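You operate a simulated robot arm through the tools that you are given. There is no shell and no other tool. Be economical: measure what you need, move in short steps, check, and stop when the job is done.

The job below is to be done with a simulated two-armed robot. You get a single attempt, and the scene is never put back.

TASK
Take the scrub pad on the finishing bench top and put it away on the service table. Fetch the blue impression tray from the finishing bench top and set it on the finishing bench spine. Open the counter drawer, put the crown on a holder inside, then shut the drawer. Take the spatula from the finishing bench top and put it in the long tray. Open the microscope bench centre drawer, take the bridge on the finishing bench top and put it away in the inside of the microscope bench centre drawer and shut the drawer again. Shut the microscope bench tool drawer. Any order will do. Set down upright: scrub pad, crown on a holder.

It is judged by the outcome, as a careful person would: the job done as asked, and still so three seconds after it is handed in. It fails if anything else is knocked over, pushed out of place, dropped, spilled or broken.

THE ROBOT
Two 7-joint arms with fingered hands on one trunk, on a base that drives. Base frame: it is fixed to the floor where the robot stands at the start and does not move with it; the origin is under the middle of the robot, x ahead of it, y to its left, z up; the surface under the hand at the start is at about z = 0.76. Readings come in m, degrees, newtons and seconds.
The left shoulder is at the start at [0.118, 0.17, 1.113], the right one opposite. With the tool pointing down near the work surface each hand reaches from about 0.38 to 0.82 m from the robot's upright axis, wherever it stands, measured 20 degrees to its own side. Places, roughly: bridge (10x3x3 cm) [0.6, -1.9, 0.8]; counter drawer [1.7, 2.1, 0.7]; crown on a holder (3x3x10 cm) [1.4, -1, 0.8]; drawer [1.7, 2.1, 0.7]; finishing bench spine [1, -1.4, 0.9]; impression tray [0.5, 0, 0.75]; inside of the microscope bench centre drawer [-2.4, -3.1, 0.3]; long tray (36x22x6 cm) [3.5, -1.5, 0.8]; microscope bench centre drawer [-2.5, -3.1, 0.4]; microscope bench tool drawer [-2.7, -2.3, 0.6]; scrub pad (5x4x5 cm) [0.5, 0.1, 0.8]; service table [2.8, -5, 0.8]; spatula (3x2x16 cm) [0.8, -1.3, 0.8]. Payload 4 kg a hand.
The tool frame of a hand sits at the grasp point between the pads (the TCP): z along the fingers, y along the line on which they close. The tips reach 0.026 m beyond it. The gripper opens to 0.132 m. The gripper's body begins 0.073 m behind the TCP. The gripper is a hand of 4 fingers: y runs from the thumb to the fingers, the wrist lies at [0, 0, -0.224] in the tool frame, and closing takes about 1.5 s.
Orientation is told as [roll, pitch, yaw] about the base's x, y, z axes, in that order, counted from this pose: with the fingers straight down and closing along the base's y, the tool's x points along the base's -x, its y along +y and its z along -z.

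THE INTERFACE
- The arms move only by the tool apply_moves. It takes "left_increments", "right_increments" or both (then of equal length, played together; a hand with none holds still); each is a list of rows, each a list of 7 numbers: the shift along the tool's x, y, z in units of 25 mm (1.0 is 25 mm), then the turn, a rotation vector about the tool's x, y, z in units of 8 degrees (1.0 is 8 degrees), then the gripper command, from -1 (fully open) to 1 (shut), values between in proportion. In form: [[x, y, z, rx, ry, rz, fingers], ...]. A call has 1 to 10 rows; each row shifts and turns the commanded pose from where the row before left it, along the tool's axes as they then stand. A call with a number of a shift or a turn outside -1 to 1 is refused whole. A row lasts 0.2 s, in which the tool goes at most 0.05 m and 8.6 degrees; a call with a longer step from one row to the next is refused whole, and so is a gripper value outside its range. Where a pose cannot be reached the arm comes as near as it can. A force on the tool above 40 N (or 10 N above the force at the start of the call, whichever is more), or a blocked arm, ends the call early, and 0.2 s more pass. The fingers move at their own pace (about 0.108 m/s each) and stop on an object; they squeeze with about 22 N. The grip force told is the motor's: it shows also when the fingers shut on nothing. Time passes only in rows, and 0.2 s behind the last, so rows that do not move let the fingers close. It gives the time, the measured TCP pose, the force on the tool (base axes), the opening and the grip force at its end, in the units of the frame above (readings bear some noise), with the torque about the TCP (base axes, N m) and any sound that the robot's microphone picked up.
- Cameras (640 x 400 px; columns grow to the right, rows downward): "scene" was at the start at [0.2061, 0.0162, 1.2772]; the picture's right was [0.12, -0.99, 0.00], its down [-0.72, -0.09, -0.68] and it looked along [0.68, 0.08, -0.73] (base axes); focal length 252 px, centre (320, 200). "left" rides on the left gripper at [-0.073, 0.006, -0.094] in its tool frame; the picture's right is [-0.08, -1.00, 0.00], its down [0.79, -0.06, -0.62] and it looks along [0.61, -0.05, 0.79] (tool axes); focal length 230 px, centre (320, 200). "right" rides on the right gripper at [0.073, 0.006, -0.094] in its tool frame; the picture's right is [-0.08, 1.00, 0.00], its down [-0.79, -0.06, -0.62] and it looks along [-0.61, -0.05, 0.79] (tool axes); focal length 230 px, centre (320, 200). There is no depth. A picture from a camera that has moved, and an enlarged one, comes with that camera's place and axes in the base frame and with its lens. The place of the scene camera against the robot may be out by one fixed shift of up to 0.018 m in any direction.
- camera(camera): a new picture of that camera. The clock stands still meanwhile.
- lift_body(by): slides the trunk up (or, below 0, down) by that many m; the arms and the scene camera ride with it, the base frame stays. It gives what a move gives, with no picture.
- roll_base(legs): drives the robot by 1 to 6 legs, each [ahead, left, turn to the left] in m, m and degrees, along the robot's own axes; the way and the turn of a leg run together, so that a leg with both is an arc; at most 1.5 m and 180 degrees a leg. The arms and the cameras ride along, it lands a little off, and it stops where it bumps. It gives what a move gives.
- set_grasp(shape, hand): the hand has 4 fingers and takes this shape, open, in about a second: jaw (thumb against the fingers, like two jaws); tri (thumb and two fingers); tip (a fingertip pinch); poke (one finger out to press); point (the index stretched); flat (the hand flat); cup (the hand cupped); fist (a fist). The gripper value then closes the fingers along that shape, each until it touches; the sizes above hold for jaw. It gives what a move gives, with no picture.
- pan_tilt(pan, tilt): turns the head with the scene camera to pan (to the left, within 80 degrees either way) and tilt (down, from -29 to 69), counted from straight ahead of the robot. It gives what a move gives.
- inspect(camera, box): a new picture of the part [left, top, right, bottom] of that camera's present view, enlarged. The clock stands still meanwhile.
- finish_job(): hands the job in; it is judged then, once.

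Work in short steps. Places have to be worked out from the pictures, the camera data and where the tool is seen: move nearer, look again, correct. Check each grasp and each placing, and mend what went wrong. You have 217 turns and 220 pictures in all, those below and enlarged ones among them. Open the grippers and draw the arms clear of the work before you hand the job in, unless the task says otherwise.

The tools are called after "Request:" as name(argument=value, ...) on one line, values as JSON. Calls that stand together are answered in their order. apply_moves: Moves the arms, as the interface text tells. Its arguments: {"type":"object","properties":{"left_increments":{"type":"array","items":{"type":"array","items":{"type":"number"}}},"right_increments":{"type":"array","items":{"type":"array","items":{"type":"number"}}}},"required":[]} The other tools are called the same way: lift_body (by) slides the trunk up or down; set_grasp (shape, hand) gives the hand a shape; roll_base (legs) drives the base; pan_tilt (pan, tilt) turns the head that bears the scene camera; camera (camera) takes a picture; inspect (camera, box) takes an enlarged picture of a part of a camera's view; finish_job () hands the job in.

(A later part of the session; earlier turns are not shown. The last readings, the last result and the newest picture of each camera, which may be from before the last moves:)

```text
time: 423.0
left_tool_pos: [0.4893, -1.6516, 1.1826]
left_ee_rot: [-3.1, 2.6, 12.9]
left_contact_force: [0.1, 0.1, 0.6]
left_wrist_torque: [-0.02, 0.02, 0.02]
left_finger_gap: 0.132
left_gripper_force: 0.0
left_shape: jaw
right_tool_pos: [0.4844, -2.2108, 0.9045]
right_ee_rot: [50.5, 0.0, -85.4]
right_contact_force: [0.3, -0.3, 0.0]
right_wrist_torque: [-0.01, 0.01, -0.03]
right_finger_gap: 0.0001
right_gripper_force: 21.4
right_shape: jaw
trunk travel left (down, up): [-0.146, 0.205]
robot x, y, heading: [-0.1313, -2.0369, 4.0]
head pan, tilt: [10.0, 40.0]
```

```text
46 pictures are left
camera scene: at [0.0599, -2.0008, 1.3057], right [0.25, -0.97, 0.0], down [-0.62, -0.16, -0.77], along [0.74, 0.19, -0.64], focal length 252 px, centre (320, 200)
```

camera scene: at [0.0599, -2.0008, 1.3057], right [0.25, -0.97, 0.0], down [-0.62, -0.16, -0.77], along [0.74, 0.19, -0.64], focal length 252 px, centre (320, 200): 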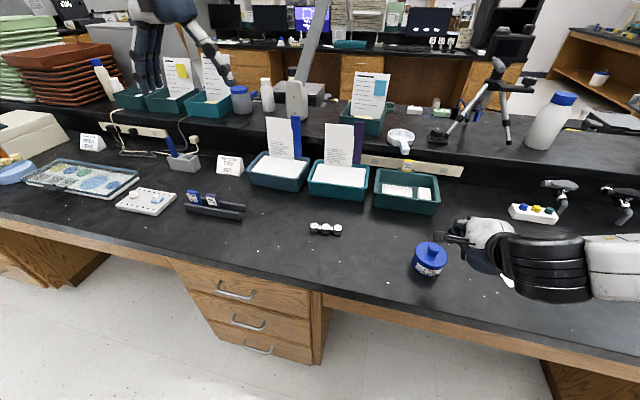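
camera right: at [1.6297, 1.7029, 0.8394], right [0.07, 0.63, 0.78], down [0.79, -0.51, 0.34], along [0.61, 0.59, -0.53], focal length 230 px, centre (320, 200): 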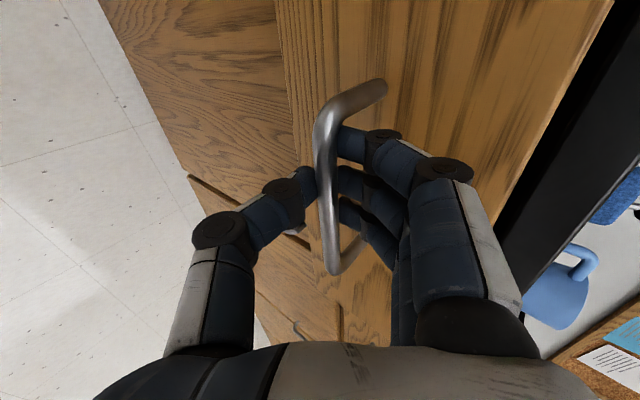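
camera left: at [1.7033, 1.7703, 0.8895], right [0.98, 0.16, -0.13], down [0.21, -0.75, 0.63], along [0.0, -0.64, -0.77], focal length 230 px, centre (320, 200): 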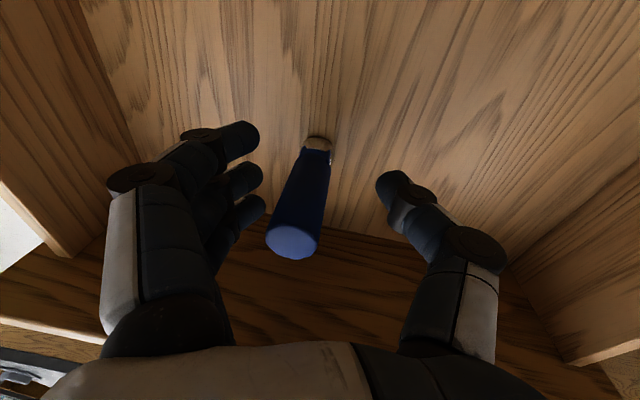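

Bridge at ≈[0.552, -1.892]. Yaw the left hand 90° so it closes across the bridge, and bring it above.

Request:
apply_moves(left_increments=[[0, 0, 0, 0, 0, -0.96, -1], [0, 0, 0, 0, 0, -0.96, -1], [0, 0, 0, 0, 0, -0.96, -1], [0, 0, 0, 0, 0, -0.96, -1], [0, 0, 0, 0, 0, -0.96, -1], [0, 0, 0, 0, 0, -0.96, -1], [0, 0, 0, 0, 0, -0.96, -1], [0, 0, 0, 0, 0, -0.96, -1], [0, 0, 0, 0, 0, -0.96, -1], [0, 0, 0, 0, 0, -0.96, -1]])

Request:
apply_moves(left_increments=[[1, -0.2, 0.7, 0, 0, 0, -1], [1, -0.2, 0.7, 0, 0, 0, -1], [1, -0.2, 0.7, 0, 0, 0, -1], [1, -0.2, 0.7, 0, 0, 0, -1], [1, -0.2, 0.7, 0, 0, 0, -1], [1, -0.2, 0.7, 0, 0, 0, -1], [1, -0.2, 0.7, 0, 0, 0, -1], [1, -0.2, 0.7, 0, 0, 0, -1], [1, -0.4, 0.7, 0, 0, 0, -1], [0.6, -0.4, 0.7, 0, 0, 0, -1]])

Request:
camera(camera="left")

```text
time: 425.2
left_tool_pos: [0.4895, -1.6524, 1.1821]
left_ee_rot: [1.9, 3.5, 90.0]
left_contact_force: [0.6, -0.6, 0.2]
left_wrist_torque: [-0.01, 0.03, -0.07]
left_finger_gap: 0.1317
left_gripper_force: 0.0
left_shape: jaw
right_tool_pos: [0.4831, -2.2125, 0.9038]
right_ee_rot: [50.4, 0.0, -85.4]
right_contact_force: [-0.3, 1.0, 0.6]
right_wrist_torque: [0.03, -0.03, -0.01]
right_finger_gap: 0.0001
right_gripper_force: 22.4
right_shape: jaw
trunk travel left (down, up): [-0.146, 0.205]
robot x, y, heading: [-0.1323, -2.0421, 4.4]
head pan, tilt: [10.0, 40.0]
```

```text
time: 427.6
left_tool_pos: [0.5491, -1.8595, 1.0338]
left_ee_rot: [0.8, 6.9, 93.2]
left_contact_force: [0.8, 0.2, 0.4]
left_wrist_torque: [-0.02, -0.01, 0.01]
left_finger_gap: 0.1319
left_gripper_force: 0.0
left_shape: jaw
left hand out of reach, approached as far as the arm can: row 10
right_tool_pos: [0.4844, -2.2123, 0.9045]
right_ee_rot: [50.5, 0.0, -85.4]
right_contact_force: [1.0, 0.6, 0.1]
right_wrist_torque: [-0.03, -0.01, 0.01]
right_finger_gap: 0.0
right_gripper_force: 22.3
right_shape: jaw
trunk travel left (down, up): [-0.146, 0.205]
robot x, y, heading: [-0.1354, -2.037, 4.1]
head pan, tilt: [10.0, 40.0]
stopped in row 10 (left hand): the arm was blocked; the commanded pose is now the measured one
```

```text
45 pictures are left
camera left: at [0.5375, -1.7763, 1.117], right [0.99, 0.13, -0.02], down [0.11, -0.7, 0.71], along [0.08, -0.7, -0.71], focal length 230 px, centre (320, 200)
```

left: 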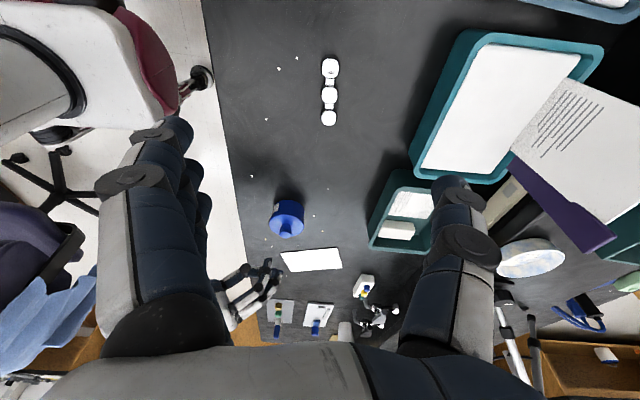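

Bridge centre [0.56, -1.90], lying along y. Shift the base right 0.12 for arm comfort and straighten.

Request:
roll_base(legs=[[0, -0.12, -4.2]])

Request:
apply_moves(left_increments=[[-0.7, 0, 0, 0, -0.45, 0, -1], [-0.7, 0, 0, 0, -0.45, 0, -1], [-0.7, 0, 0, 0, 0, 0, -1]])

```text
time: 429.3
left_tool_pos: [0.5633, -2.0329, 1.0331]
left_ee_rot: [0.9, 6.8, 88.8]
left_contact_force: [1.2, -0.8, 0.6]
left_wrist_torque: [-0.01, 0.0, 0.01]
left_finger_gap: 0.1317
left_gripper_force: 0.1
left_shape: jaw
right_tool_pos: [0.4739, -2.3787, 0.9036]
right_ee_rot: [50.5, 0.0, -89.6]
right_contact_force: [0.0, 0.6, 0.3]
right_wrist_torque: [-0.01, -0.01, 0.01]
right_finger_gap: 0.0002
right_gripper_force: 22.1
right_shape: jaw
trunk travel left (down, up): [-0.146, 0.205]
robot x, y, heading: [-0.1303, -2.1561, 0.0]
head pan, tilt: [10.0, 40.0]
```

```text
time: 430.1
left_tool_pos: [0.5631, -1.9805, 1.0298]
left_ee_rot: [1.1, -0.6, 88.6]
left_contact_force: [0.7, 0.4, 0.5]
left_wrist_torque: [-0.01, -0.05, 0.0]
left_finger_gap: 0.132
left_gripper_force: 0.0
left_shape: jaw
right_tool_pos: [0.474, -2.3789, 0.9045]
right_ee_rot: [50.5, 0.0, -89.7]
right_contact_force: [0.4, -0.7, -0.5]
right_wrist_torque: [0.0, 0.01, 0.0]
right_finger_gap: 0.0001
right_gripper_force: 22.1
right_shape: jaw
trunk travel left (down, up): [-0.146, 0.205]
robot x, y, heading: [-0.1292, -2.1554, 0.1]
head pan, tilt: [10.0, 40.0]
```

Request:
apply_moves(left_increments=[[-0.8, 0, 0.8, 0, 0, 0, -0.6], [-0.8, 0, 0.8, 0, 0, 0, -0.6], [-0.8, 0.1, 0.8, 0, 0, 0, -0.6], [-0.8, 0.1, 0.8, 0, 0, 0, -0.6], [0, 0, 0.8, 0, 0, 0, -0.6], [0, 0, 0.8, 0, 0, 0, -0.6], [0, 0, 0.8, 0, 0, 0, -0.6], [0, 0, 0.8, 0, 0, 0, -0.6]])

Request:
camera(camera="left")

```text
time: 431.9
left_tool_pos: [0.5601, -1.8984, 0.8696]
left_ee_rot: [0.9, -0.3, 88.7]
left_contact_force: [1.8, 0.4, -0.9]
left_wrist_torque: [0.01, 0.0, 0.01]
left_finger_gap: 0.1059
left_gripper_force: 0.0
left_shape: jaw
right_tool_pos: [0.4738, -2.3773, 0.9042]
right_ee_rot: [50.5, 0.0, -89.7]
right_contact_force: [-0.4, 0.9, 0.4]
right_wrist_torque: [0.0, -0.02, -0.03]
right_finger_gap: 0.0
right_gripper_force: 22.1
right_shape: jaw
trunk travel left (down, up): [-0.146, 0.205]
robot x, y, heading: [-0.1283, -2.1586, -0.1]
head pan, tilt: [10.0, 40.0]
```

```text
44 pictures are left
camera left: at [0.5554, -1.8271, 0.9634], right [1.0, 0.06, -0.01], down [0.05, -0.79, 0.61], along [0.02, -0.61, -0.79], focal length 230 px, centre (320, 200)
```

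left: 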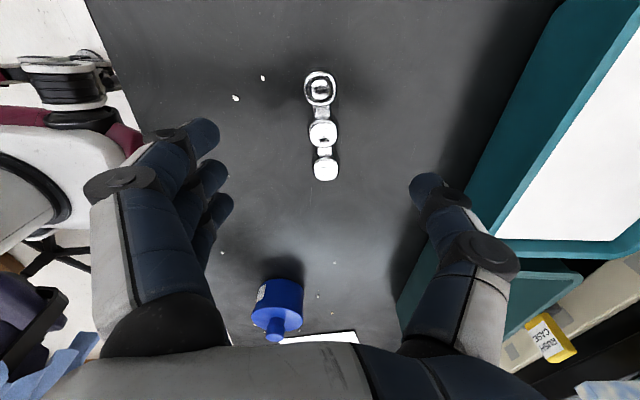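

Perfectly centred. Descend to z≈0.792 and close.

Request:
apply_moves(left_increments=[[0, 0, 0.8, 0, 0, 0, -0.1], [0, 0, 0.8, 0, 0, 0, -0.1], [0, 0, 0.8, 0, 0, 0, -0.1], [0, 0, 0.6, 0, 0, 0, -0.1], [0, 0, 0, 0, 0, 0, 1], [0, 0, 0, 0, 0, 0, 1], [0, 0, 0, 0, 0, 0, 1], [0, 0, 0, 0, 0, 0, 1], [0, 0, -1, 0, 0, 0, 1], [0, 0, -1, 0, 0, 0, 1]])

Request:
camera(camera="left")

```text
time: 434.1
left_tool_pos: [0.5587, -1.8994, 0.8464]
left_ee_rot: [0.9, -0.4, 88.8]
left_contact_force: [0.0, -0.3, -0.5]
left_wrist_torque: [0.02, 0.0, 0.0]
left_finger_gap: 0.0212
left_gripper_force: 21.8
left_shape: jaw
right_tool_pos: [0.4731, -2.3777, 0.9029]
right_ee_rot: [50.6, 0.0, -89.7]
right_contact_force: [-0.2, 0.3, 0.7]
right_wrist_torque: [0.04, 0.0, 0.0]
right_finger_gap: 0.0001
right_gripper_force: 21.9
right_shape: jaw
trunk travel left (down, up): [-0.146, 0.205]
robot x, y, heading: [-0.1279, -2.1567, -0.2]
head pan, tilt: [10.0, 40.0]
```

```text
43 pictures are left
camera left: at [0.5549, -1.8267, 0.9388], right [1.0, 0.06, -0.01], down [0.05, -0.79, 0.61], along [0.02, -0.61, -0.79], focal length 230 px, centre (320, 200)
```

left: 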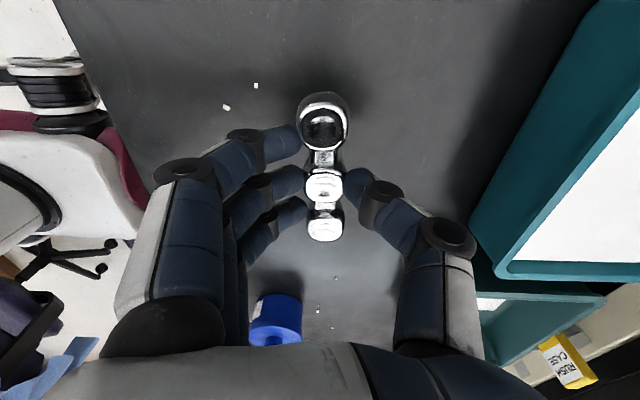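

Bridge held. Raise it, back away from the bench, and turn left to face the microscope bench (−x side).

Request:
apply_moves(left_increments=[[0, 0, -1, 0, 0, 0, 1], [0, 0, -1, 0, 0, 0, 1], [0, 0, -1, 0, 0, 0, 1], [0, 0, -1, 0, 0, 0, 1], [0, 0, -1, 0, 0, 0, 1], [0, 0, -1, 0, 0, 0, 1], [0, 0, -1, 0, 0, 0, 1]])

Request:
roll_base(legs=[[-0.25, 0, 0], [-0.5, 0.35, 0], [0, 0, 175]])

Request:
pan_tilt(pan=25, tilt=25)

Request:
camera(camera="scene")

```text
time: 435.7
left_tool_pos: [0.5592, -1.8991, 1.0204]
left_ee_rot: [0.8, -0.4, 88.8]
left_contact_force: [-0.5, 0.5, -1.0]
left_wrist_torque: [-0.01, 0.0, 0.01]
left_finger_gap: 0.0214
left_gripper_force: 21.6
left_shape: jaw
right_tool_pos: [0.4739, -2.3781, 0.9035]
right_ee_rot: [50.5, 0.0, -89.7]
right_contact_force: [0.3, 0.0, -0.2]
right_wrist_torque: [-0.02, -0.02, -0.01]
right_finger_gap: 0.0
right_gripper_force: 22.0
right_shape: jaw
trunk travel left (down, up): [-0.146, 0.205]
robot x, y, heading: [-0.1263, -2.1575, 0.1]
head pan, tilt: [10.0, 40.0]
```

```text
time: 445.6
left_tool_pos: [-1.4468, -1.3552, 1.0168]
left_ee_rot: [0.7, -1.4, -150.5]
left_contact_force: [-0.3, 0.6, -1.3]
left_wrist_torque: [0.01, -0.01, -0.01]
left_finger_gap: 0.0206
left_gripper_force: 22.1
left_shape: jaw
right_tool_pos: [-1.0344, -1.1766, 0.8996]
right_ee_rot: [50.2, 0.4, 35.3]
right_contact_force: [0.1, -0.3, 0.8]
right_wrist_torque: [0.02, 0.01, 0.01]
right_finger_gap: 0.0001
right_gripper_force: 22.7
right_shape: jaw
trunk travel left (down, up): [-0.146, 0.205]
robot x, y, heading: [-0.871, -1.8059, 125.3]
head pan, tilt: [10.0, 40.0]
stopped in leg 3: the robot was blocked; the commanded pose is now the measured one
```

```text
time: 446.4
left_tool_pos: [-1.4466, -1.3548, 1.0173]
left_ee_rot: [0.7, -1.6, -150.4]
left_contact_force: [0.2, -0.2, -1.4]
left_wrist_torque: [0.02, 0.01, 0.01]
left_finger_gap: 0.0208
left_gripper_force: 22.1
left_shape: jaw
right_tool_pos: [-1.0343, -1.1761, 0.8984]
right_ee_rot: [50.1, 0.5, 35.4]
right_contact_force: [-0.2, 0.1, -0.4]
right_wrist_torque: [-0.01, -0.03, -0.01]
right_finger_gap: 0.0
right_gripper_force: 21.8
right_shape: jaw
trunk travel left (down, up): [-0.146, 0.205]
robot x, y, heading: [-0.8682, -1.8018, 125.1]
head pan, tilt: [25.0, 25.0]
```

```text
42 pictures are left
camera scene: at [-1.0253, -1.6408, 1.3278], right [0.5, 0.87, -0.01], down [0.36, -0.22, -0.91], along [-0.79, 0.45, -0.42], focal length 252 px, centre (320, 200)
```

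scene: 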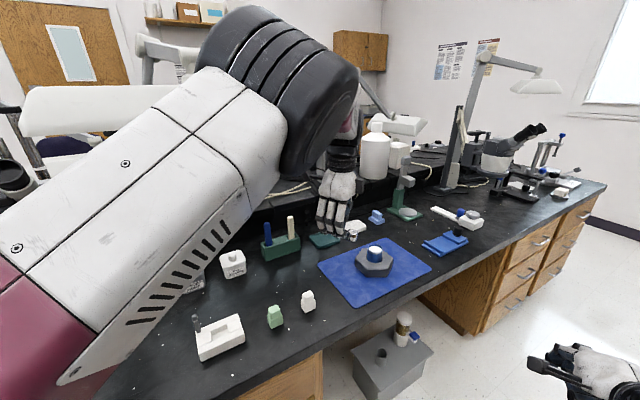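

This is the microscope bench's near side (edge x≈-1.375); its drawers at x≈-2.6 face the far side. I reverse the turn, and go around the bench's lower end: back to heading 0, along the finishing bench to y≈-3.9, then turn to look west.

Request:
roll_base(legs=[[0, 0, -125], [0.82, 0, 0], [0, -1.05, 0]])

Request:
roll_base(legs=[[0, -1.05, 0], [0, 0, 90]])

Request:
pan_tilt(pan=78, tilt=20)

Request:
camera(camera="scene")

```text
time: 465.0
left_tool_pos: [0.6305, -2.6223, 1.0219]
left_ee_rot: [0.2, -1.3, 84.9]
left_contact_force: [-0.3, -0.4, -0.6]
left_wrist_torque: [-0.02, 0.0, 0.01]
left_finger_gap: 0.0201
left_gripper_force: 21.9
left_shape: jaw
right_tool_pos: [0.5386, -3.0677, 0.9035]
right_ee_rot: [50.5, 0.0, -89.7]
right_contact_force: [-0.3, 0.3, 0.1]
right_wrist_torque: [-0.05, 0.03, -0.01]
right_finger_gap: 0.0001
right_gripper_force: 21.8
right_shape: jaw
trunk travel left (down, up): [-0.146, 0.205]
robot x, y, heading: [-0.0624, -2.847, -0.0]
head pan, tilt: [25.0, 25.0]
```

```text
time: 478.2
left_tool_pos: [-0.2878, -3.1787, 1.0222]
left_ee_rot: [0.2, -1.2, 174.2]
left_contact_force: [0.3, -0.3, -0.6]
left_wrist_torque: [-0.02, 0.05, -0.04]
left_finger_gap: 0.0201
left_gripper_force: 21.9
left_shape: jaw
right_tool_pos: [0.1576, -3.2777, 0.9028]
right_ee_rot: [50.5, -0.1, -0.4]
right_contact_force: [0.8, 0.7, -0.8]
right_wrist_torque: [-0.02, -0.01, 0.03]
right_finger_gap: 0.0
right_gripper_force: 22.1
right_shape: jaw
trunk travel left (down, up): [-0.146, 0.205]
robot x, y, heading: [-0.0714, -3.8752, 89.3]
head pan, tilt: [25.0, 25.0]
```

```text
time: 479.4
left_tool_pos: [-0.2866, -3.1807, 1.0219]
left_ee_rot: [0.2, -1.1, 174.2]
left_contact_force: [-0.9, 0.0, 0.0]
left_wrist_torque: [0.04, 0.01, 0.0]
left_finger_gap: 0.0202
left_gripper_force: 22.2
left_shape: jaw
right_tool_pos: [0.1573, -3.2773, 0.9038]
right_ee_rot: [50.4, 0.0, -0.5]
right_contact_force: [-0.6, -0.9, 1.2]
right_wrist_torque: [0.02, 0.01, 0.01]
right_finger_gap: 0.0001
right_gripper_force: 22.3
right_shape: jaw
trunk travel left (down, up): [-0.146, 0.205]
robot x, y, heading: [-0.0727, -3.8788, 89.2]
head pan, tilt: [78.0, 20.0]
```

```text
41 pictures are left
camera scene: at [-0.1698, -3.7295, 1.3371], right [0.22, 0.98, 0.0], down [0.33, -0.08, -0.94], along [-0.92, 0.21, -0.34], focal length 252 px, centre (320, 200)
```

scene: 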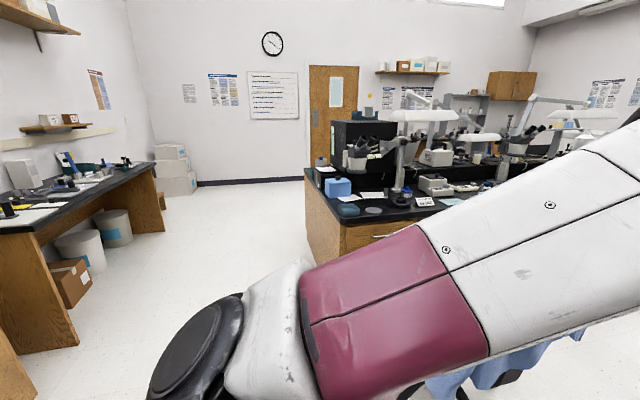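

The aisle west along y≈-3.95 is clear (bench end y≈-3.33). Turn to heading 180 and drive west past the bench, then look.

Request:
roll_base(legs=[[-0.1, 0, 0], [0, 0, 90], [1.5, 0, 0], [1.5, 0, 0]])

Request:
pan_tilt(pan=-60, tilt=25)

Request:
camera(camera="scene")

```text
time: 498.6
left_tool_pos: [-3.7996, -4.1661, 1.0218]
left_ee_rot: [0.2, -1.2, -95.3]
left_contact_force: [0.8, 0.1, -1.0]
left_wrist_torque: [-0.02, 0.01, -0.02]
left_finger_gap: 0.02
left_gripper_force: 22.2
left_shape: jaw
right_tool_pos: [-3.7065, -3.7203, 0.9041]
right_ee_rot: [50.3, 0.0, 90.1]
right_contact_force: [0.3, -0.4, 0.5]
right_wrist_torque: [0.03, -0.01, -0.02]
right_finger_gap: 0.0
right_gripper_force: 21.7
right_shape: jaw
trunk travel left (down, up): [-0.146, 0.205]
robot x, y, heading: [-3.1047, -3.9424, 180.0]
head pan, tilt: [78.0, 20.0]
```

```text
time: 500.8
left_tool_pos: [-3.798, -4.166, 1.0215]
left_ee_rot: [0.2, -1.2, -95.1]
left_contact_force: [-0.1, 0.1, -1.5]
left_wrist_torque: [0.01, -0.01, 0.03]
left_finger_gap: 0.0201
left_gripper_force: 22.0
left_shape: jaw
right_tool_pos: [-3.707, -3.7202, 0.903]
right_ee_rot: [50.4, 0.0, 90.1]
right_contact_force: [-0.8, 0.2, 0.9]
right_wrist_torque: [-0.03, 0.02, -0.02]
right_finger_gap: 0.0001
right_gripper_force: 21.7
right_shape: jaw
trunk travel left (down, up): [-0.146, 0.205]
robot x, y, heading: [-3.1044, -3.9425, 179.7]
head pan, tilt: [-60.0, 25.0]
```

```text
40 pictures are left
camera scene: at [-3.2804, -3.8572, 1.329], right [0.87, 0.5, 0.0], down [0.21, -0.37, -0.91], along [-0.45, 0.79, -0.42], focal length 252 px, centre (320, 200)
```

scene: 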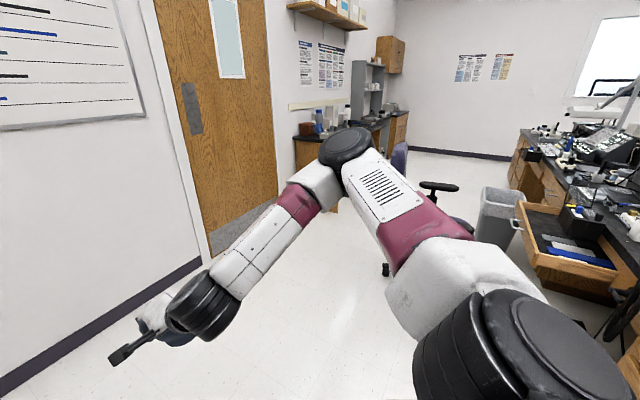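

The open tool drawer (front ≈[-2.95, -2.3]) and the aisle are visible. Move west a bit, turn to heading 0, and slide up to y≈-3.0 facing the bench.

Request:
roll_base(legs=[[0.4, 0, 0], [0, 0, -180], [0, 0.95, 0]])

Request:
pan_tilt(pan=5, tilt=40)

Request:
camera(camera="scene")

```text
time: 518.8
left_tool_pos: [-2.7881, -2.7932, 1.0214]
left_ee_rot: [0.2, -1.2, 83.8]
left_contact_force: [0.7, -0.6, -1.2]
left_wrist_torque: [0.0, 0.01, -0.03]
left_finger_gap: 0.0202
left_gripper_force: 21.8
left_shape: jaw
right_tool_pos: [-2.8887, -3.238, 0.9024]
right_ee_rot: [50.4, 0.1, -90.8]
right_contact_force: [-0.6, 0.8, 0.7]
right_wrist_torque: [-0.01, 0.02, 0.03]
right_finger_gap: 0.0
right_gripper_force: 22.1
right_shape: jaw
trunk travel left (down, up): [-0.146, 0.205]
robot x, y, heading: [-3.4856, -3.0065, -1.1]
head pan, tilt: [-60.0, 25.0]
```

```text
time: 520.2
left_tool_pos: [-2.7887, -2.7938, 1.0213]
left_ee_rot: [0.3, -1.2, 83.8]
left_contact_force: [-0.8, -0.3, -0.4]
left_wrist_torque: [0.0, 0.01, 0.01]
left_finger_gap: 0.0199
left_gripper_force: 22.5
left_shape: jaw
right_tool_pos: [-2.8882, -3.2392, 0.9031]
right_ee_rot: [50.3, 0.1, -90.8]
right_contact_force: [-0.4, -0.4, 0.7]
right_wrist_torque: [-0.02, 0.01, 0.0]
right_finger_gap: 0.0
right_gripper_force: 22.0
right_shape: jaw
trunk travel left (down, up): [-0.146, 0.205]
robot x, y, heading: [-3.4857, -3.0047, -0.9]
head pan, tilt: [5.0, 40.0]
```

```text
39 pictures are left
camera scene: at [-3.2906, -2.9956, 1.3057], right [0.07, -1.0, 0.0], down [-0.64, -0.04, -0.77], along [0.76, 0.05, -0.64], focal length 252 px, centre (320, 200)
```

scene: 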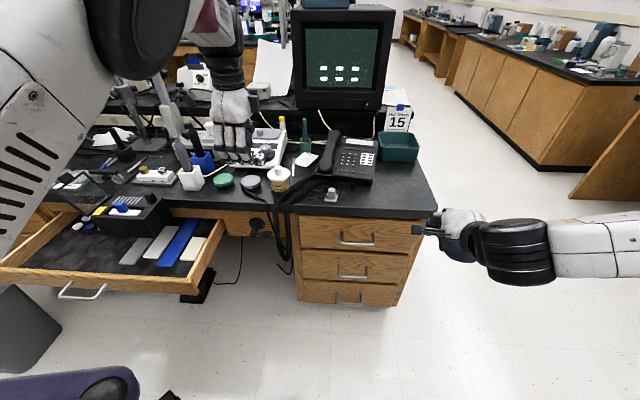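

The three-drawer stack is here; the centre drawer's handle ≈[-2.69, -3.08, 0.40]. Pull the left hand (bridge) back and up, move the base into position, lower the trunk, and start lowering the right hand.

Request:
apply_moves(left_increments=[[0, 1, -0.6, 0, 0, 0, 1], [0, 1, -0.6, 0, 0, 0, 1], [0, 1, -0.6, 0, 0, 0, 1], [0, 1, -0.6, 0, 0, 0, 1], [0, 0.5, -0.6, 0, 0, 0, 1], [0, 0, -0.6, 0, 0, 0, 1]], right_increments=[[0, -0.8, 0.6, 0, 0, 0, 1], [0, -0.8, 0.6, 0, 0, 0, 1], [0, -0.8, 0.6, 0, 0, 0, 0], [0, -0.8, 0.6, 0, 0, 0, 0], [0, -0.8, 0.6, 0, 0, 0, 0], [0, -0.8, 0.6, 0, 0, 0, 0]])

Request:
lift_body(by=-0.14)

Request:
apply_moves(right_increments=[[0, -0.77, 0.64, 0, 0, 0, 0], [0, -0.77, 0.64, 0, 0, 0, 0], [0, -0.77, 0.64, 0, 0, 0, 0], [0, -0.77, 0.64, 0, 0, 0, 0], [0, -0.77, 0.64, 0, 0, 0, 0], [0, -0.77, 0.64, 0, 0, 0, 0], [0, -0.77, 0.64, 0, 0, 0, 0], [0, -0.77, 0.64, 0, 0, 0, 0]])

```text
time: 521.6
left_tool_pos: [-2.8987, -2.7721, 1.1073]
left_ee_rot: [0.7, 1.3, 85.4]
left_contact_force: [-0.4, 1.1, -0.4]
left_wrist_torque: [-0.02, 0.0, 0.0]
left_finger_gap: 0.0197
left_gripper_force: 22.2
left_shape: jaw
right_tool_pos: [-2.8924, -3.2404, 0.8363]
right_ee_rot: [50.1, 0.0, -90.7]
right_contact_force: [0.7, 0.1, 0.4]
right_wrist_torque: [0.01, 0.02, -0.04]
right_finger_gap: 0.066
right_gripper_force: 0.0
right_shape: jaw
right hand out of reach, approached as far as the arm can: row 3, 4, 5, 6
trunk travel left (down, up): [-0.146, 0.205]
robot x, y, heading: [-3.4859, -3.0073, -1.2]
head pan, tilt: [5.0, 40.0]
```

```text
time: 523.3
left_tool_pos: [-2.8546, -2.7696, 0.7929]
left_ee_rot: [22.2, 3.6, 87.1]
left_contact_force: [-0.6, -0.4, -1.4]
left_wrist_torque: [-0.01, -0.03, 0.01]
left_finger_gap: 0.0199
left_gripper_force: 21.2
left_shape: jaw
right_tool_pos: [-2.9585, -3.2406, 0.5137]
right_ee_rot: [25.9, 0.0, -91.0]
right_contact_force: [-1.6, 0.0, 0.4]
right_wrist_torque: [-0.01, -0.03, 0.0]
right_finger_gap: 0.066
right_gripper_force: 0.1
right_shape: jaw
trunk travel left (down, up): [-0.006, 0.345]
robot x, y, heading: [-3.4884, -3.0019, -1.1]
head pan, tilt: [5.0, 40.0]
```

```text
time: 525.1
left_tool_pos: [-2.8548, -2.7704, 0.7924]
left_ee_rot: [22.0, 3.6, 86.9]
left_contact_force: [-1.5, -0.3, -0.6]
left_wrist_torque: [-0.03, 0.0, -0.01]
left_finger_gap: 0.0197
left_gripper_force: 21.8
left_shape: jaw
right_tool_pos: [-2.9584, -3.2416, 0.5135]
right_ee_rot: [25.7, 0.1, -90.9]
right_contact_force: [-1.0, -0.2, -0.2]
right_wrist_torque: [0.03, 0.0, 0.02]
right_finger_gap: 0.0661
right_gripper_force: 0.0
right_shape: jaw
right hand out of reach, approached as far as the arm can: row 1, 2, 3, 4, 5, 6, 7, 8
trunk travel left (down, up): [-0.006, 0.345]
robot x, y, heading: [-3.4848, -3.004, -1.0]
head pan, tilt: [5.0, 40.0]
```

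The lowered trunk leans forward, bringing the right hand down to z≈0.51. Tilt its fingers forward again and see the reach.

Request:
apply_moves(right_increments=[[0, 0, 0, -0.9, 0, 0, 0], [0, 0, 0, -0.9, 0, 0, 0], [0, 0, 0, -0.9, 0, 0, 0], [0, -0.3, 0.3, 0, 0, 0, 0], [0, -0.3, 0.3, 0, 0, 0, 0], [0, -0.5, 0.6, 0, 0, 0, 0], [0, -0.5, 0.6, 0, 0, 0, 0]])

Request:
camera(camera="right")

Request:
camera(camera="scene")

```text
time: 526.7
left_tool_pos: [-2.8544, -2.77, 0.7911]
left_ee_rot: [22.2, 3.6, 87.0]
left_contact_force: [-0.1, 0.9, -0.7]
left_wrist_torque: [-0.02, -0.01, 0.04]
left_finger_gap: 0.0198
left_gripper_force: 22.2
left_shape: jaw
right_tool_pos: [-2.9593, -3.24, 0.5146]
right_ee_rot: [25.8, 0.0, -90.9]
right_contact_force: [0.2, -0.6, 0.8]
right_wrist_torque: [0.0, 0.07, 0.01]
right_finger_gap: 0.0659
right_gripper_force: 0.0
right_shape: jaw
right hand out of reach, approached as far as the arm can: row 1, 2, 3, 4, 5, 6, 7
trunk travel left (down, up): [-0.006, 0.345]
robot x, y, heading: [-3.4866, -3.0037, -1.1]
head pan, tilt: [5.0, 40.0]
```

```text
38 pictures are left
camera right: at [-2.9928, -3.1661, 0.5994], right [0.9, -0.09, 0.43], down [-0.33, -0.78, 0.53], along [0.29, -0.62, -0.73], focal length 230 px, centre (320, 200)
```

right: 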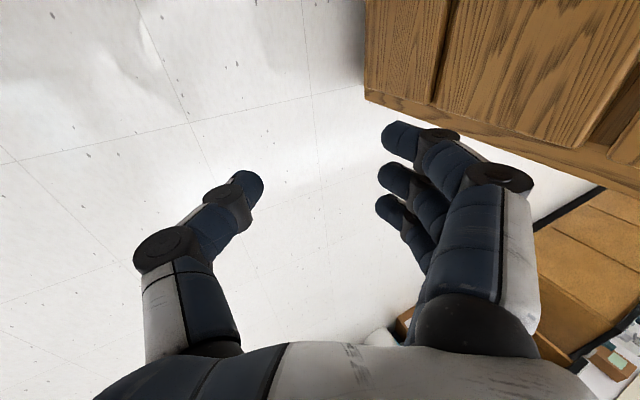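

```text
37 pictures are left
camera scene: at [-3.1455, -2.9983, 1.1411], right [0.07, -1.0, 0.0], down [-0.64, -0.04, -0.77], along [0.76, 0.05, -0.64], focal length 252 px, centre (320, 200)
```

scene: 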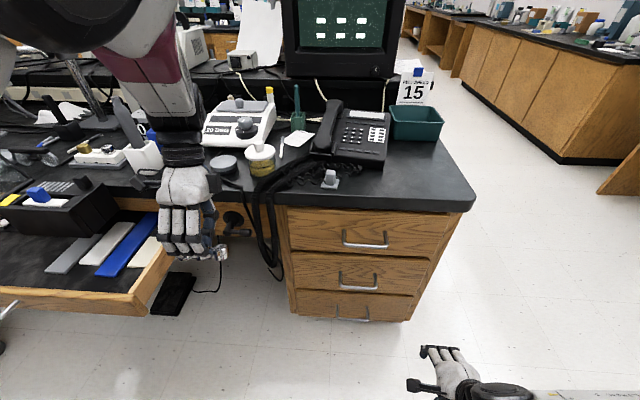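

The right arm is at an orientation limit. Test with a bit less yaw and a straighter-down hand while lowering.

Request:
apply_moves(right_increments=[[0, 0, 0.4, 0.8, 0, 0, 0], [0, 0, 0.8, 0.8, 0, 0, 0], [0, 0, 0.8, 0.8, 0, 0, 0], [0, 0, 0.8, 0, 0, 0, 0], [0, 0, 0.8, 0, 0, 0, 0], [0, 0, 0.8, 0, 0, 0, 0]])

```text
time: 528.1
left_tool_pos: [-2.8545, -2.7697, 0.792]
left_ee_rot: [22.1, 3.6, 86.9]
left_contact_force: [0.1, 0.4, -0.8]
left_wrist_torque: [0.03, -0.01, -0.01]
left_finger_gap: 0.0201
left_gripper_force: 21.8
left_shape: jaw
right_tool_pos: [-2.9388, -3.2395, 0.4062]
right_ee_rot: [6.6, 0.0, -90.9]
right_contact_force: [0.1, -0.3, -0.8]
right_wrist_torque: [0.02, 0.02, 0.03]
right_finger_gap: 0.0659
right_gripper_force: 0.0
right_shape: jaw
trunk travel left (down, up): [-0.006, 0.345]
robot x, y, heading: [-3.485, -3.0111, -0.8]
head pan, tilt: [5.0, 40.0]
```

With fingers straight down the low position is reachable. New plan: hook the open fingers behind the bar from above with a slight tilt. First pull the left hand (bridge) back and up, set the right tilt/open, and move the base nearer.

Request:
apply_moves(left_increments=[[0, 0.9, -0.8, 0, 0, 0, 1], [0, 0.9, -0.8, 0, 0, 0, 1], [0, 0.9, -0.8, 0, 0, 0, 1], [0, 0.9, -0.8, 0, 0, 0, 1], [0, 0.5, -0.8, 0, 0, 0, 1], [0, 0, -0.8, 0, 0, 0, 1], [0, 0, -0.8, 0, 0, 0, 1]], right_increments=[[0, 0, -0.7, 0, 0, 0, -1], [0, 0, -0.7, -0.5, 0, 0, -1], [0, 0, -0.7, -0.5, 0, 0, -1], [0, 0, 0, -0.6, 0, 0, -1], [0, 0, 0, 0, 0, 0, -1], [0, 0, 0, 0, 0, 0, -1], [0, 0, 0, 0, 0, 0, -1]])

Request:
roll_base(legs=[[0.1, 0.15, 0.8]])

Request:
camera(camera="right")

```text
time: 529.7
left_tool_pos: [-2.8217, -2.7266, 0.9267]
left_ee_rot: [21.7, 2.8, 85.6]
left_contact_force: [-0.6, -1.4, -0.6]
left_wrist_torque: [-0.01, -0.02, -0.03]
left_finger_gap: 0.0197
left_gripper_force: 21.9
left_shape: jaw
left hand out of reach, approached as far as the arm can: row 1, 2, 3, 4, 5
right_tool_pos: [-2.9444, -3.2394, 0.4585]
right_ee_rot: [19.5, -0.1, -90.8]
right_contact_force: [0.2, 0.0, -0.2]
right_wrist_torque: [-0.03, 0.01, 0.02]
right_finger_gap: 0.1319
right_gripper_force: 0.1
right_shape: jaw
trunk travel left (down, up): [-0.006, 0.345]
robot x, y, heading: [-3.486, -3.0052, -1.3]
head pan, tilt: [5.0, 40.0]
```

```text
time: 531.6
left_tool_pos: [-2.7244, -2.5719, 0.9213]
left_ee_rot: [22.4, 2.6, 86.6]
left_contact_force: [-0.5, -0.9, -0.4]
left_wrist_torque: [0.02, 0.01, 0.02]
left_finger_gap: 0.0197
left_gripper_force: 22.0
left_shape: jaw
right_tool_pos: [-2.8408, -3.0878, 0.4579]
right_ee_rot: [19.3, 0.0, -90.2]
right_contact_force: [-0.7, -1.1, -0.1]
right_wrist_torque: [0.03, 0.03, 0.01]
right_finger_gap: 0.1317
right_gripper_force: 0.0
right_shape: jaw
trunk travel left (down, up): [-0.006, 0.345]
robot x, y, heading: [-3.3826, -2.8606, -0.1]
head pan, tilt: [5.0, 40.0]
```

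```text
36 pictures are left
camera right: at [-2.8653, -3.0139, 0.5471], right [0.94, -0.08, 0.33], down [-0.26, -0.78, 0.56], along [0.22, -0.61, -0.76], focal length 230 px, centre (320, 200)
```

right: 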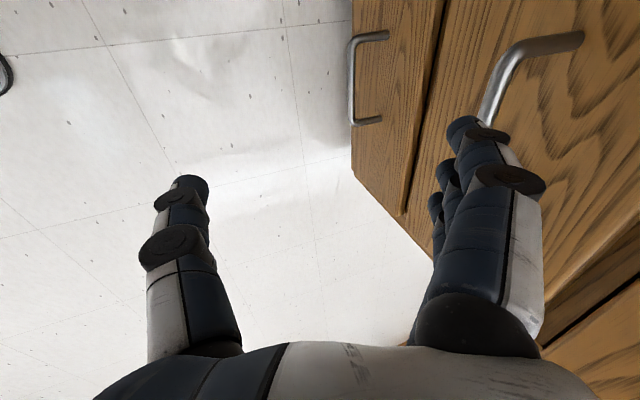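

The bar shows just past the fingers. Move forward 4 cm for a second sight-line to pin it down.

Request:
roll_base(legs=[[0.04, 0.0, 0]])

Request:
camera(camera="right")

```text
time: 532.5
left_tool_pos: [-2.6857, -2.5689, 0.9206]
left_ee_rot: [22.4, 2.8, 86.9]
left_contact_force: [-0.2, -0.2, -1.3]
left_wrist_torque: [-0.01, 0.03, -0.01]
left_finger_gap: 0.0198
left_gripper_force: 22.0
left_shape: jaw
right_tool_pos: [-2.8002, -3.0881, 0.4586]
right_ee_rot: [19.3, -0.1, -90.1]
right_contact_force: [0.8, 0.4, 0.5]
right_wrist_torque: [0.0, -0.04, 0.01]
right_finger_gap: 0.132
right_gripper_force: 0.0
right_shape: jaw
trunk travel left (down, up): [-0.006, 0.345]
robot x, y, heading: [-3.3422, -2.8591, -0.2]
head pan, tilt: [5.0, 40.0]
```

```text
35 pictures are left
camera right: at [-2.8255, -3.0144, 0.5467], right [0.94, -0.08, 0.33], down [-0.26, -0.78, 0.56], along [0.21, -0.61, -0.76], focal length 230 px, centre (320, 200)
```

right: 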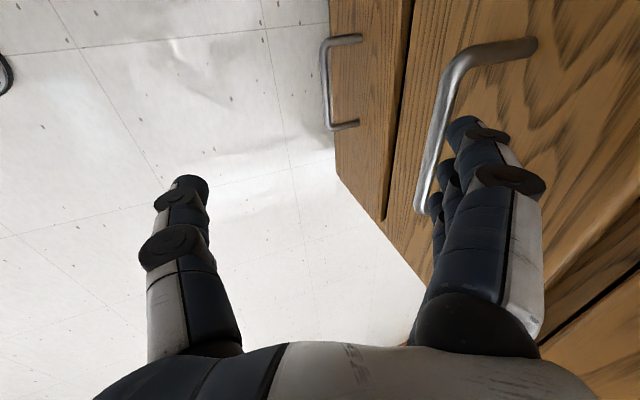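

Bar located at x≈-2.711, z≈0.437 (face ≈-2.665). Move forward 3.8 cm so the fingertips pass above and behind the bar, then lower 4.5 cm.

Request:
roll_base(legs=[[0.038, 0.0, 0]])

Request:
apply_moves(right_increments=[[0, -0.2, 0.55, 0, 0, 0, -1], [0, -0.2, 0.55, 0, 0, 0, -1], [0, -0.2, 0.55, 0, 0, 0, -1]])

Request:
camera(camera="right")

```text
time: 533.3
left_tool_pos: [-2.6484, -2.569, 0.9208]
left_ee_rot: [22.3, 2.8, 86.9]
left_contact_force: [0.1, -0.4, -1.4]
left_wrist_torque: [-0.02, 0.0, 0.02]
left_finger_gap: 0.0199
left_gripper_force: 22.1
left_shape: jaw
right_tool_pos: [-2.763, -3.087, 0.4567]
right_ee_rot: [19.3, 0.0, -90.1]
right_contact_force: [0.5, 0.3, -0.5]
right_wrist_torque: [-0.01, 0.0, -0.03]
right_finger_gap: 0.1319
right_gripper_force: 0.1
right_shape: jaw
trunk travel left (down, up): [-0.006, 0.345]
robot x, y, heading: [-3.3108, -2.8645, -0.3]
head pan, tilt: [5.0, 40.0]
```

```text
time: 534.1
left_tool_pos: [-2.6483, -2.569, 0.9211]
left_ee_rot: [22.3, 3.0, 87.1]
left_contact_force: [-0.1, 0.1, -0.8]
left_wrist_torque: [0.02, -0.01, 0.01]
left_finger_gap: 0.0198
left_gripper_force: 22.5
left_shape: jaw
right_tool_pos: [-2.7636, -3.0899, 0.4148]
right_ee_rot: [19.4, 0.0, -90.1]
right_contact_force: [0.3, -0.9, 1.4]
right_wrist_torque: [-0.03, -0.07, -0.03]
right_finger_gap: 0.132
right_gripper_force: 0.1
right_shape: jaw
trunk travel left (down, up): [-0.006, 0.345]
robot x, y, heading: [-3.3024, -2.8596, -0.5]
head pan, tilt: [5.0, 40.0]
```

```text
34 pictures are left
camera right: at [-2.7887, -3.0151, 0.5035], right [0.94, -0.08, 0.33], down [-0.26, -0.78, 0.56], along [0.22, -0.61, -0.76], focal length 230 px, centre (320, 200)
```

right: 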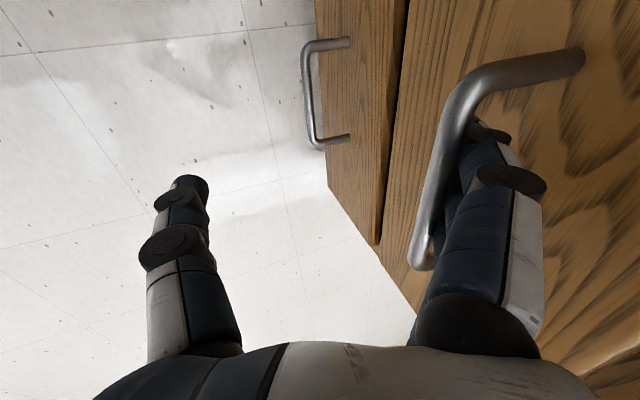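

The fingers are behind the bar. Pull by driving back: 6 cm first.

Request:
roll_base(legs=[[-0.08, 0.0, 0]])

Request:
camera(camera="right")

```text
time: 535.2
left_tool_pos: [-2.7294, -2.5703, 0.9213]
left_ee_rot: [22.3, 2.9, 87.0]
left_contact_force: [-0.3, 0.0, -1.2]
left_wrist_torque: [0.02, -0.03, 0.02]
left_finger_gap: 0.0199
left_gripper_force: 22.0
left_shape: jaw
right_tool_pos: [-2.8446, -3.09, 0.4137]
right_ee_rot: [19.5, 0.0, -90.1]
right_contact_force: [0.3, 0.3, -0.2]
right_wrist_torque: [-0.01, 0.02, -0.01]
right_finger_gap: 0.1322
right_gripper_force: 0.0
right_shape: jaw
trunk travel left (down, up): [-0.006, 0.345]
robot x, y, heading: [-3.3856, -2.8634, -0.1]
head pan, tilt: [5.0, 40.0]
```

```text
33 pictures are left
camera right: at [-2.8697, -3.0152, 0.5036], right [0.94, -0.08, 0.33], down [-0.26, -0.78, 0.56], along [0.21, -0.62, -0.76], focal length 230 px, centre (320, 200)
```

right: 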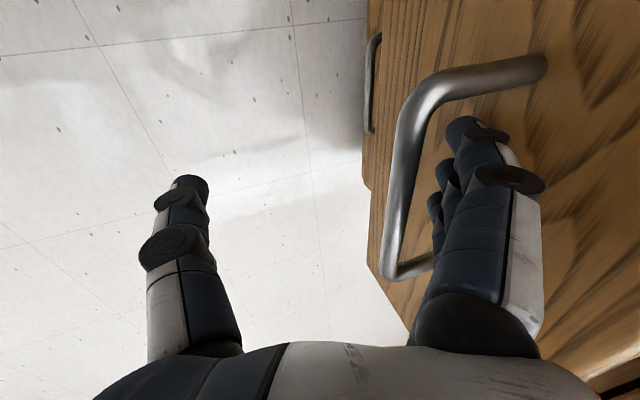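

It opens. Pull another 20 cm and view the drawer.

Request:
roll_base(legs=[[-0.21, 0.0, 0]])

Request:
pan_tilt(pan=-10, tilt=50)

Request:
camera(camera="scene")

```text
time: 536.9
left_tool_pos: [-2.9393, -2.5687, 0.9209]
left_ee_rot: [22.4, 3.1, 87.0]
left_contact_force: [0.3, -0.3, -0.5]
left_wrist_torque: [0.02, -0.03, 0.0]
left_finger_gap: 0.0198
left_gripper_force: 22.5
left_shape: jaw
right_tool_pos: [-3.0566, -3.0873, 0.4138]
right_ee_rot: [19.4, 0.0, -90.1]
right_contact_force: [-0.7, -0.4, -1.0]
right_wrist_torque: [0.01, 0.02, -0.01]
right_finger_gap: 0.1317
right_gripper_force: 0.0
right_shape: jaw
trunk travel left (down, up): [-0.006, 0.345]
robot x, y, heading: [-3.5979, -2.8596, -0.4]
head pan, tilt: [5.0, 40.0]
```

```text
time: 537.6
left_tool_pos: [-2.94, -2.5677, 0.9207]
left_ee_rot: [22.3, 3.0, 87.0]
left_contact_force: [-0.3, -0.2, -1.2]
left_wrist_torque: [0.01, 0.0, 0.0]
left_finger_gap: 0.0199
left_gripper_force: 22.2
left_shape: jaw
right_tool_pos: [-3.057, -3.0887, 0.4142]
right_ee_rot: [19.4, 0.1, -90.1]
right_contact_force: [-0.7, 0.1, 0.2]
right_wrist_torque: [0.01, -0.01, 0.01]
right_finger_gap: 0.132
right_gripper_force: 0.1
right_shape: jaw
trunk travel left (down, up): [-0.006, 0.345]
robot x, y, heading: [-3.5994, -2.8607, -0.2]
head pan, tilt: [-10.0, 50.0]
```

```text
32 pictures are left
camera scene: at [-3.2672, -2.869, 1.127], right [-0.18, -0.98, 0.0], down [-0.75, 0.14, -0.64], along [0.63, -0.12, -0.77], focal length 252 px, centre (320, 200)
```

scene: 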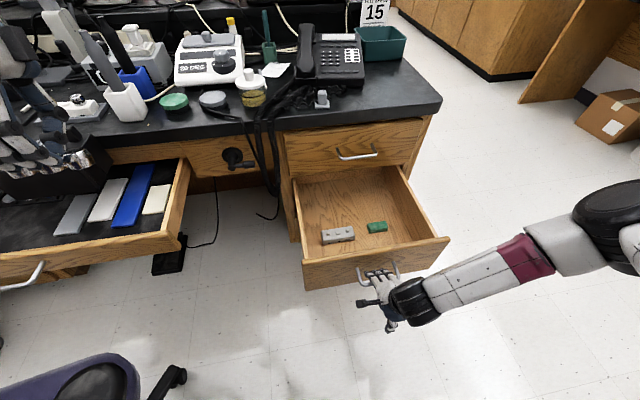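

The centre drawer is open, with a free strip near its front. Lift the right hand off the bar, back off, then shift the base right so the left hand (bridge) comes over the drawer.

Request:
apply_moves(right_increments=[[0, 0.3, -0.8, 0, 0, 0, -1], [0, 0.3, -0.8, 0, 0, 0, -1], [0, 0.3, -0.8, 0, 0, 0, -1], [0, 0.2, -0.6, 0, 0, 0, -1]])

Request:
roll_base(legs=[[-0.1, 0, 0], [0, -0.49, 0]])

Request:
apply_moves(left_increments=[[0, 0, 0, 0.9, 0, 0, 1], [0, 0, 0, 0.9, 0, 0, 1], [0, 0, 0, 0.9, 0, 0, 1], [0, 0, 0.8, 0, 0, 0, 1], [0, 0, 0.8, 0, 0, 0, 1], [0, 0, 0.8, 0, 0, 0, 1], [0, 0, 0.8, 0, 0, 0, 1], [0, 0, 0.8, 0, 0, 0, 1]])

Request:
camera(camera="left")

```text
time: 538.6
left_tool_pos: [-2.9395, -2.5688, 0.9225]
left_ee_rot: [22.3, 3.0, 87.1]
left_contact_force: [-0.2, -0.2, -1.1]
left_wrist_torque: [-0.02, 0.01, 0.03]
left_finger_gap: 0.0199
left_gripper_force: 22.2
left_shape: jaw
right_tool_pos: [-3.0543, -3.0871, 0.495]
right_ee_rot: [19.3, 0.0, -90.2]
right_contact_force: [-0.5, 0.6, -0.3]
right_wrist_torque: [0.0, 0.04, 0.0]
right_finger_gap: 0.1319
right_gripper_force: 0.0
right_shape: jaw
trunk travel left (down, up): [-0.006, 0.345]
robot x, y, heading: [-3.5991, -2.8568, -0.4]
head pan, tilt: [-10.0, 50.0]
```

```text
time: 544.2
left_tool_pos: [-3.0433, -3.0545, 0.921]
left_ee_rot: [22.3, 3.0, 87.2]
left_contact_force: [-0.4, 0.6, -0.6]
left_wrist_torque: [0.01, -0.02, -0.02]
left_finger_gap: 0.0199
left_gripper_force: 21.8
left_shape: jaw
right_tool_pos: [-3.1557, -3.5747, 0.4945]
right_ee_rot: [19.2, 0.0, -89.8]
right_contact_force: [0.4, 0.2, -0.6]
right_wrist_torque: [-0.01, -0.02, 0.01]
right_finger_gap: 0.1317
right_gripper_force: 0.0
right_shape: jaw
trunk travel left (down, up): [-0.006, 0.345]
robot x, y, heading: [-3.7002, -3.3444, 0.1]
head pan, tilt: [-10.0, 50.0]
```

```text
time: 546.0
left_tool_pos: [-3.0083, -3.0293, 0.8119]
left_ee_rot: [0.8, 3.3, 87.6]
left_contact_force: [0.1, -0.6, -1.5]
left_wrist_torque: [-0.01, 0.03, 0.02]
left_finger_gap: 0.0197
left_gripper_force: 22.0
left_shape: jaw
left hand out of reach, approached as far as the arm can: row 1, 2, 3
right_tool_pos: [-3.1559, -3.5754, 0.4943]
right_ee_rot: [19.3, 0.0, -89.9]
right_contact_force: [0.4, -0.2, 0.1]
right_wrist_torque: [0.02, -0.02, 0.0]
right_finger_gap: 0.132
right_gripper_force: 0.1
right_shape: jaw
trunk travel left (down, up): [-0.006, 0.345]
robot x, y, heading: [-3.7003, -3.348, -0.1]
head pan, tilt: [-10.0, 50.0]
```

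```text
31 pictures are left
camera left: at [-3.0119, -2.951, 0.9012], right [1.0, 0.03, -0.02], down [0.04, -0.75, 0.66], along [0.01, -0.66, -0.75], focal length 230 px, centre (320, 200)
```

left: 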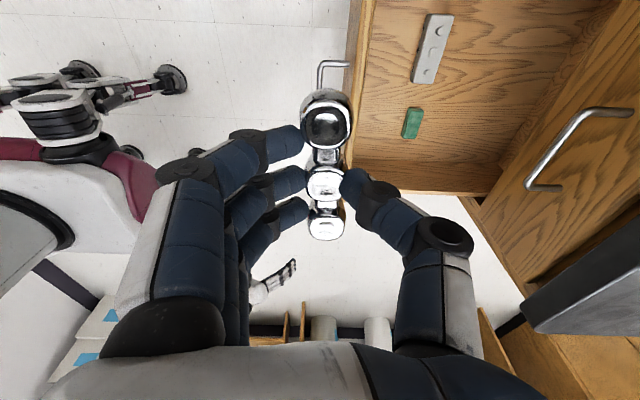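

The drawer holds a grey and a green item at x≈-2.79; the strip at x≈-2.836, y≈-3.10 is free. Lower the left hand to z≈0.62 (still above the drawer rim), drawing it back a bit.

Request:
apply_moves(left_increments=[[0.2, 0.4, 0.9, 0, 0, 0, 1], [0.2, 0.4, 0.9, 0, 0, 0, 1], [0.2, 0.4, 0.9, 0, 0, 0, 1], [0.2, 0.4, 0.9, 0, 0, 0, 1], [0.2, 0.4, 0.9, 0, 0, 0, 1], [0.2, 0.4, 0.9, 0, 0, 0, 1], [0.2, 0.4, 0.9, 0, 0, 0, 1], [0.2, 0.4, 0.9, 0, 0, 0, 1]])

```text
time: 547.8
left_tool_pos: [-3.0944, -3.076, 0.6375]
left_ee_rot: [0.6, 3.0, 87.3]
left_contact_force: [0.0, -0.3, -0.9]
left_wrist_torque: [0.01, 0.01, 0.03]
left_finger_gap: 0.0199
left_gripper_force: 22.3
left_shape: jaw
right_tool_pos: [-3.1553, -3.5743, 0.4938]
right_ee_rot: [19.2, 0.0, -89.9]
right_contact_force: [-1.0, -0.6, -0.2]
right_wrist_torque: [0.0, 0.0, -0.03]
right_finger_gap: 0.1318
right_gripper_force: 0.1
right_shape: jaw
trunk travel left (down, up): [-0.006, 0.345]
robot x, y, heading: [-3.6986, -3.3476, -0.0]
head pan, tilt: [-10.0, 50.0]
```

Reachable. Drive forward 0.26 m so the bridge is over the free strip, then look.

Request:
roll_base(legs=[[0.258, -0.024, 0]])

Request:
camera(camera="left")

```text
time: 549.7
left_tool_pos: [-2.8376, -3.0976, 0.6382]
left_ee_rot: [0.8, 2.9, 87.3]
left_contact_force: [-0.5, -0.8, -0.4]
left_wrist_torque: [-0.02, 0.01, 0.02]
left_finger_gap: 0.0197
left_gripper_force: 22.1
left_shape: jaw
right_tool_pos: [-2.8985, -3.5983, 0.4951]
right_ee_rot: [19.3, 0.0, -89.7]
right_contact_force: [0.1, -0.2, -0.4]
right_wrist_torque: [-0.02, 0.03, -0.01]
right_finger_gap: 0.1321
right_gripper_force: 0.1
right_shape: jaw
trunk travel left (down, up): [-0.006, 0.345]
robot x, y, heading: [-3.4422, -3.374, -0.3]
head pan, tilt: [-10.0, 50.0]
```

```text
30 pictures are left
camera left: at [-2.8387, -3.021, 0.7275], right [1.0, 0.03, -0.02], down [0.03, -0.75, 0.66], along [0.01, -0.66, -0.76], focal length 230 px, centre (320, 200)
```

left: 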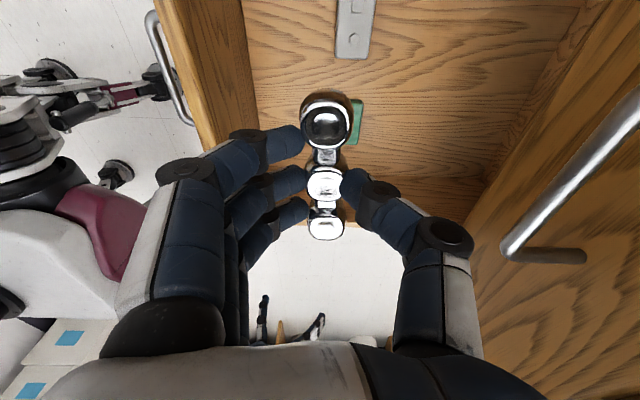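

Floor strip spans x -2.948…-2.822; shift back to x≈-2.885 and descend.

Request:
apply_moves(left_increments=[[0, 0.7, 0.4, 0, 0, 0, 1], [0, 0.7, 0.4, 0, 0, 0, 1], [0, 0.5, 0.8, 0, 0, 0, 1], [0, 0, 0.9, 0, 0, 0, 1], [0, 0, 0.9, 0, 0, 0, 1], [0, 0, 0.9, 0, 0, 0, 1], [0, 0, 0.9, 0, 0, 0, 1], [0, 0, 0.9, 0, 0, 0, 1], [0, 0, 0.9, 0, 0, 0, 1]])

Request:
camera(camera="left")

```text
time: 551.7
left_tool_pos: [-2.8887, -3.1051, 0.4627]
left_ee_rot: [0.7, 3.0, 87.3]
left_contact_force: [0.2, -0.1, -0.4]
left_wrist_torque: [0.0, 0.03, 0.0]
left_finger_gap: 0.0197
left_gripper_force: 22.4
left_shape: jaw
right_tool_pos: [-2.8962, -3.5981, 0.4933]
right_ee_rot: [19.4, 0.0, -89.7]
right_contact_force: [-0.3, -0.1, 0.2]
right_wrist_torque: [-0.01, -0.02, -0.03]
right_finger_gap: 0.1319
right_gripper_force: 0.1
right_shape: jaw
trunk travel left (down, up): [-0.006, 0.345]
robot x, y, heading: [-3.4398, -3.3735, 0.1]
head pan, tilt: [-10.0, 50.0]
```

```text
29 pictures are left
camera left: at [-2.8905, -3.0282, 0.5526], right [1.0, 0.03, -0.02], down [0.03, -0.75, 0.66], along [0.01, -0.66, -0.75], focal length 230 px, centre (320, 200)
```

left: 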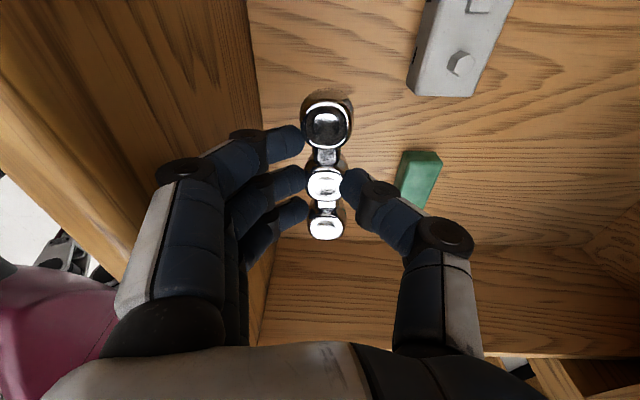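

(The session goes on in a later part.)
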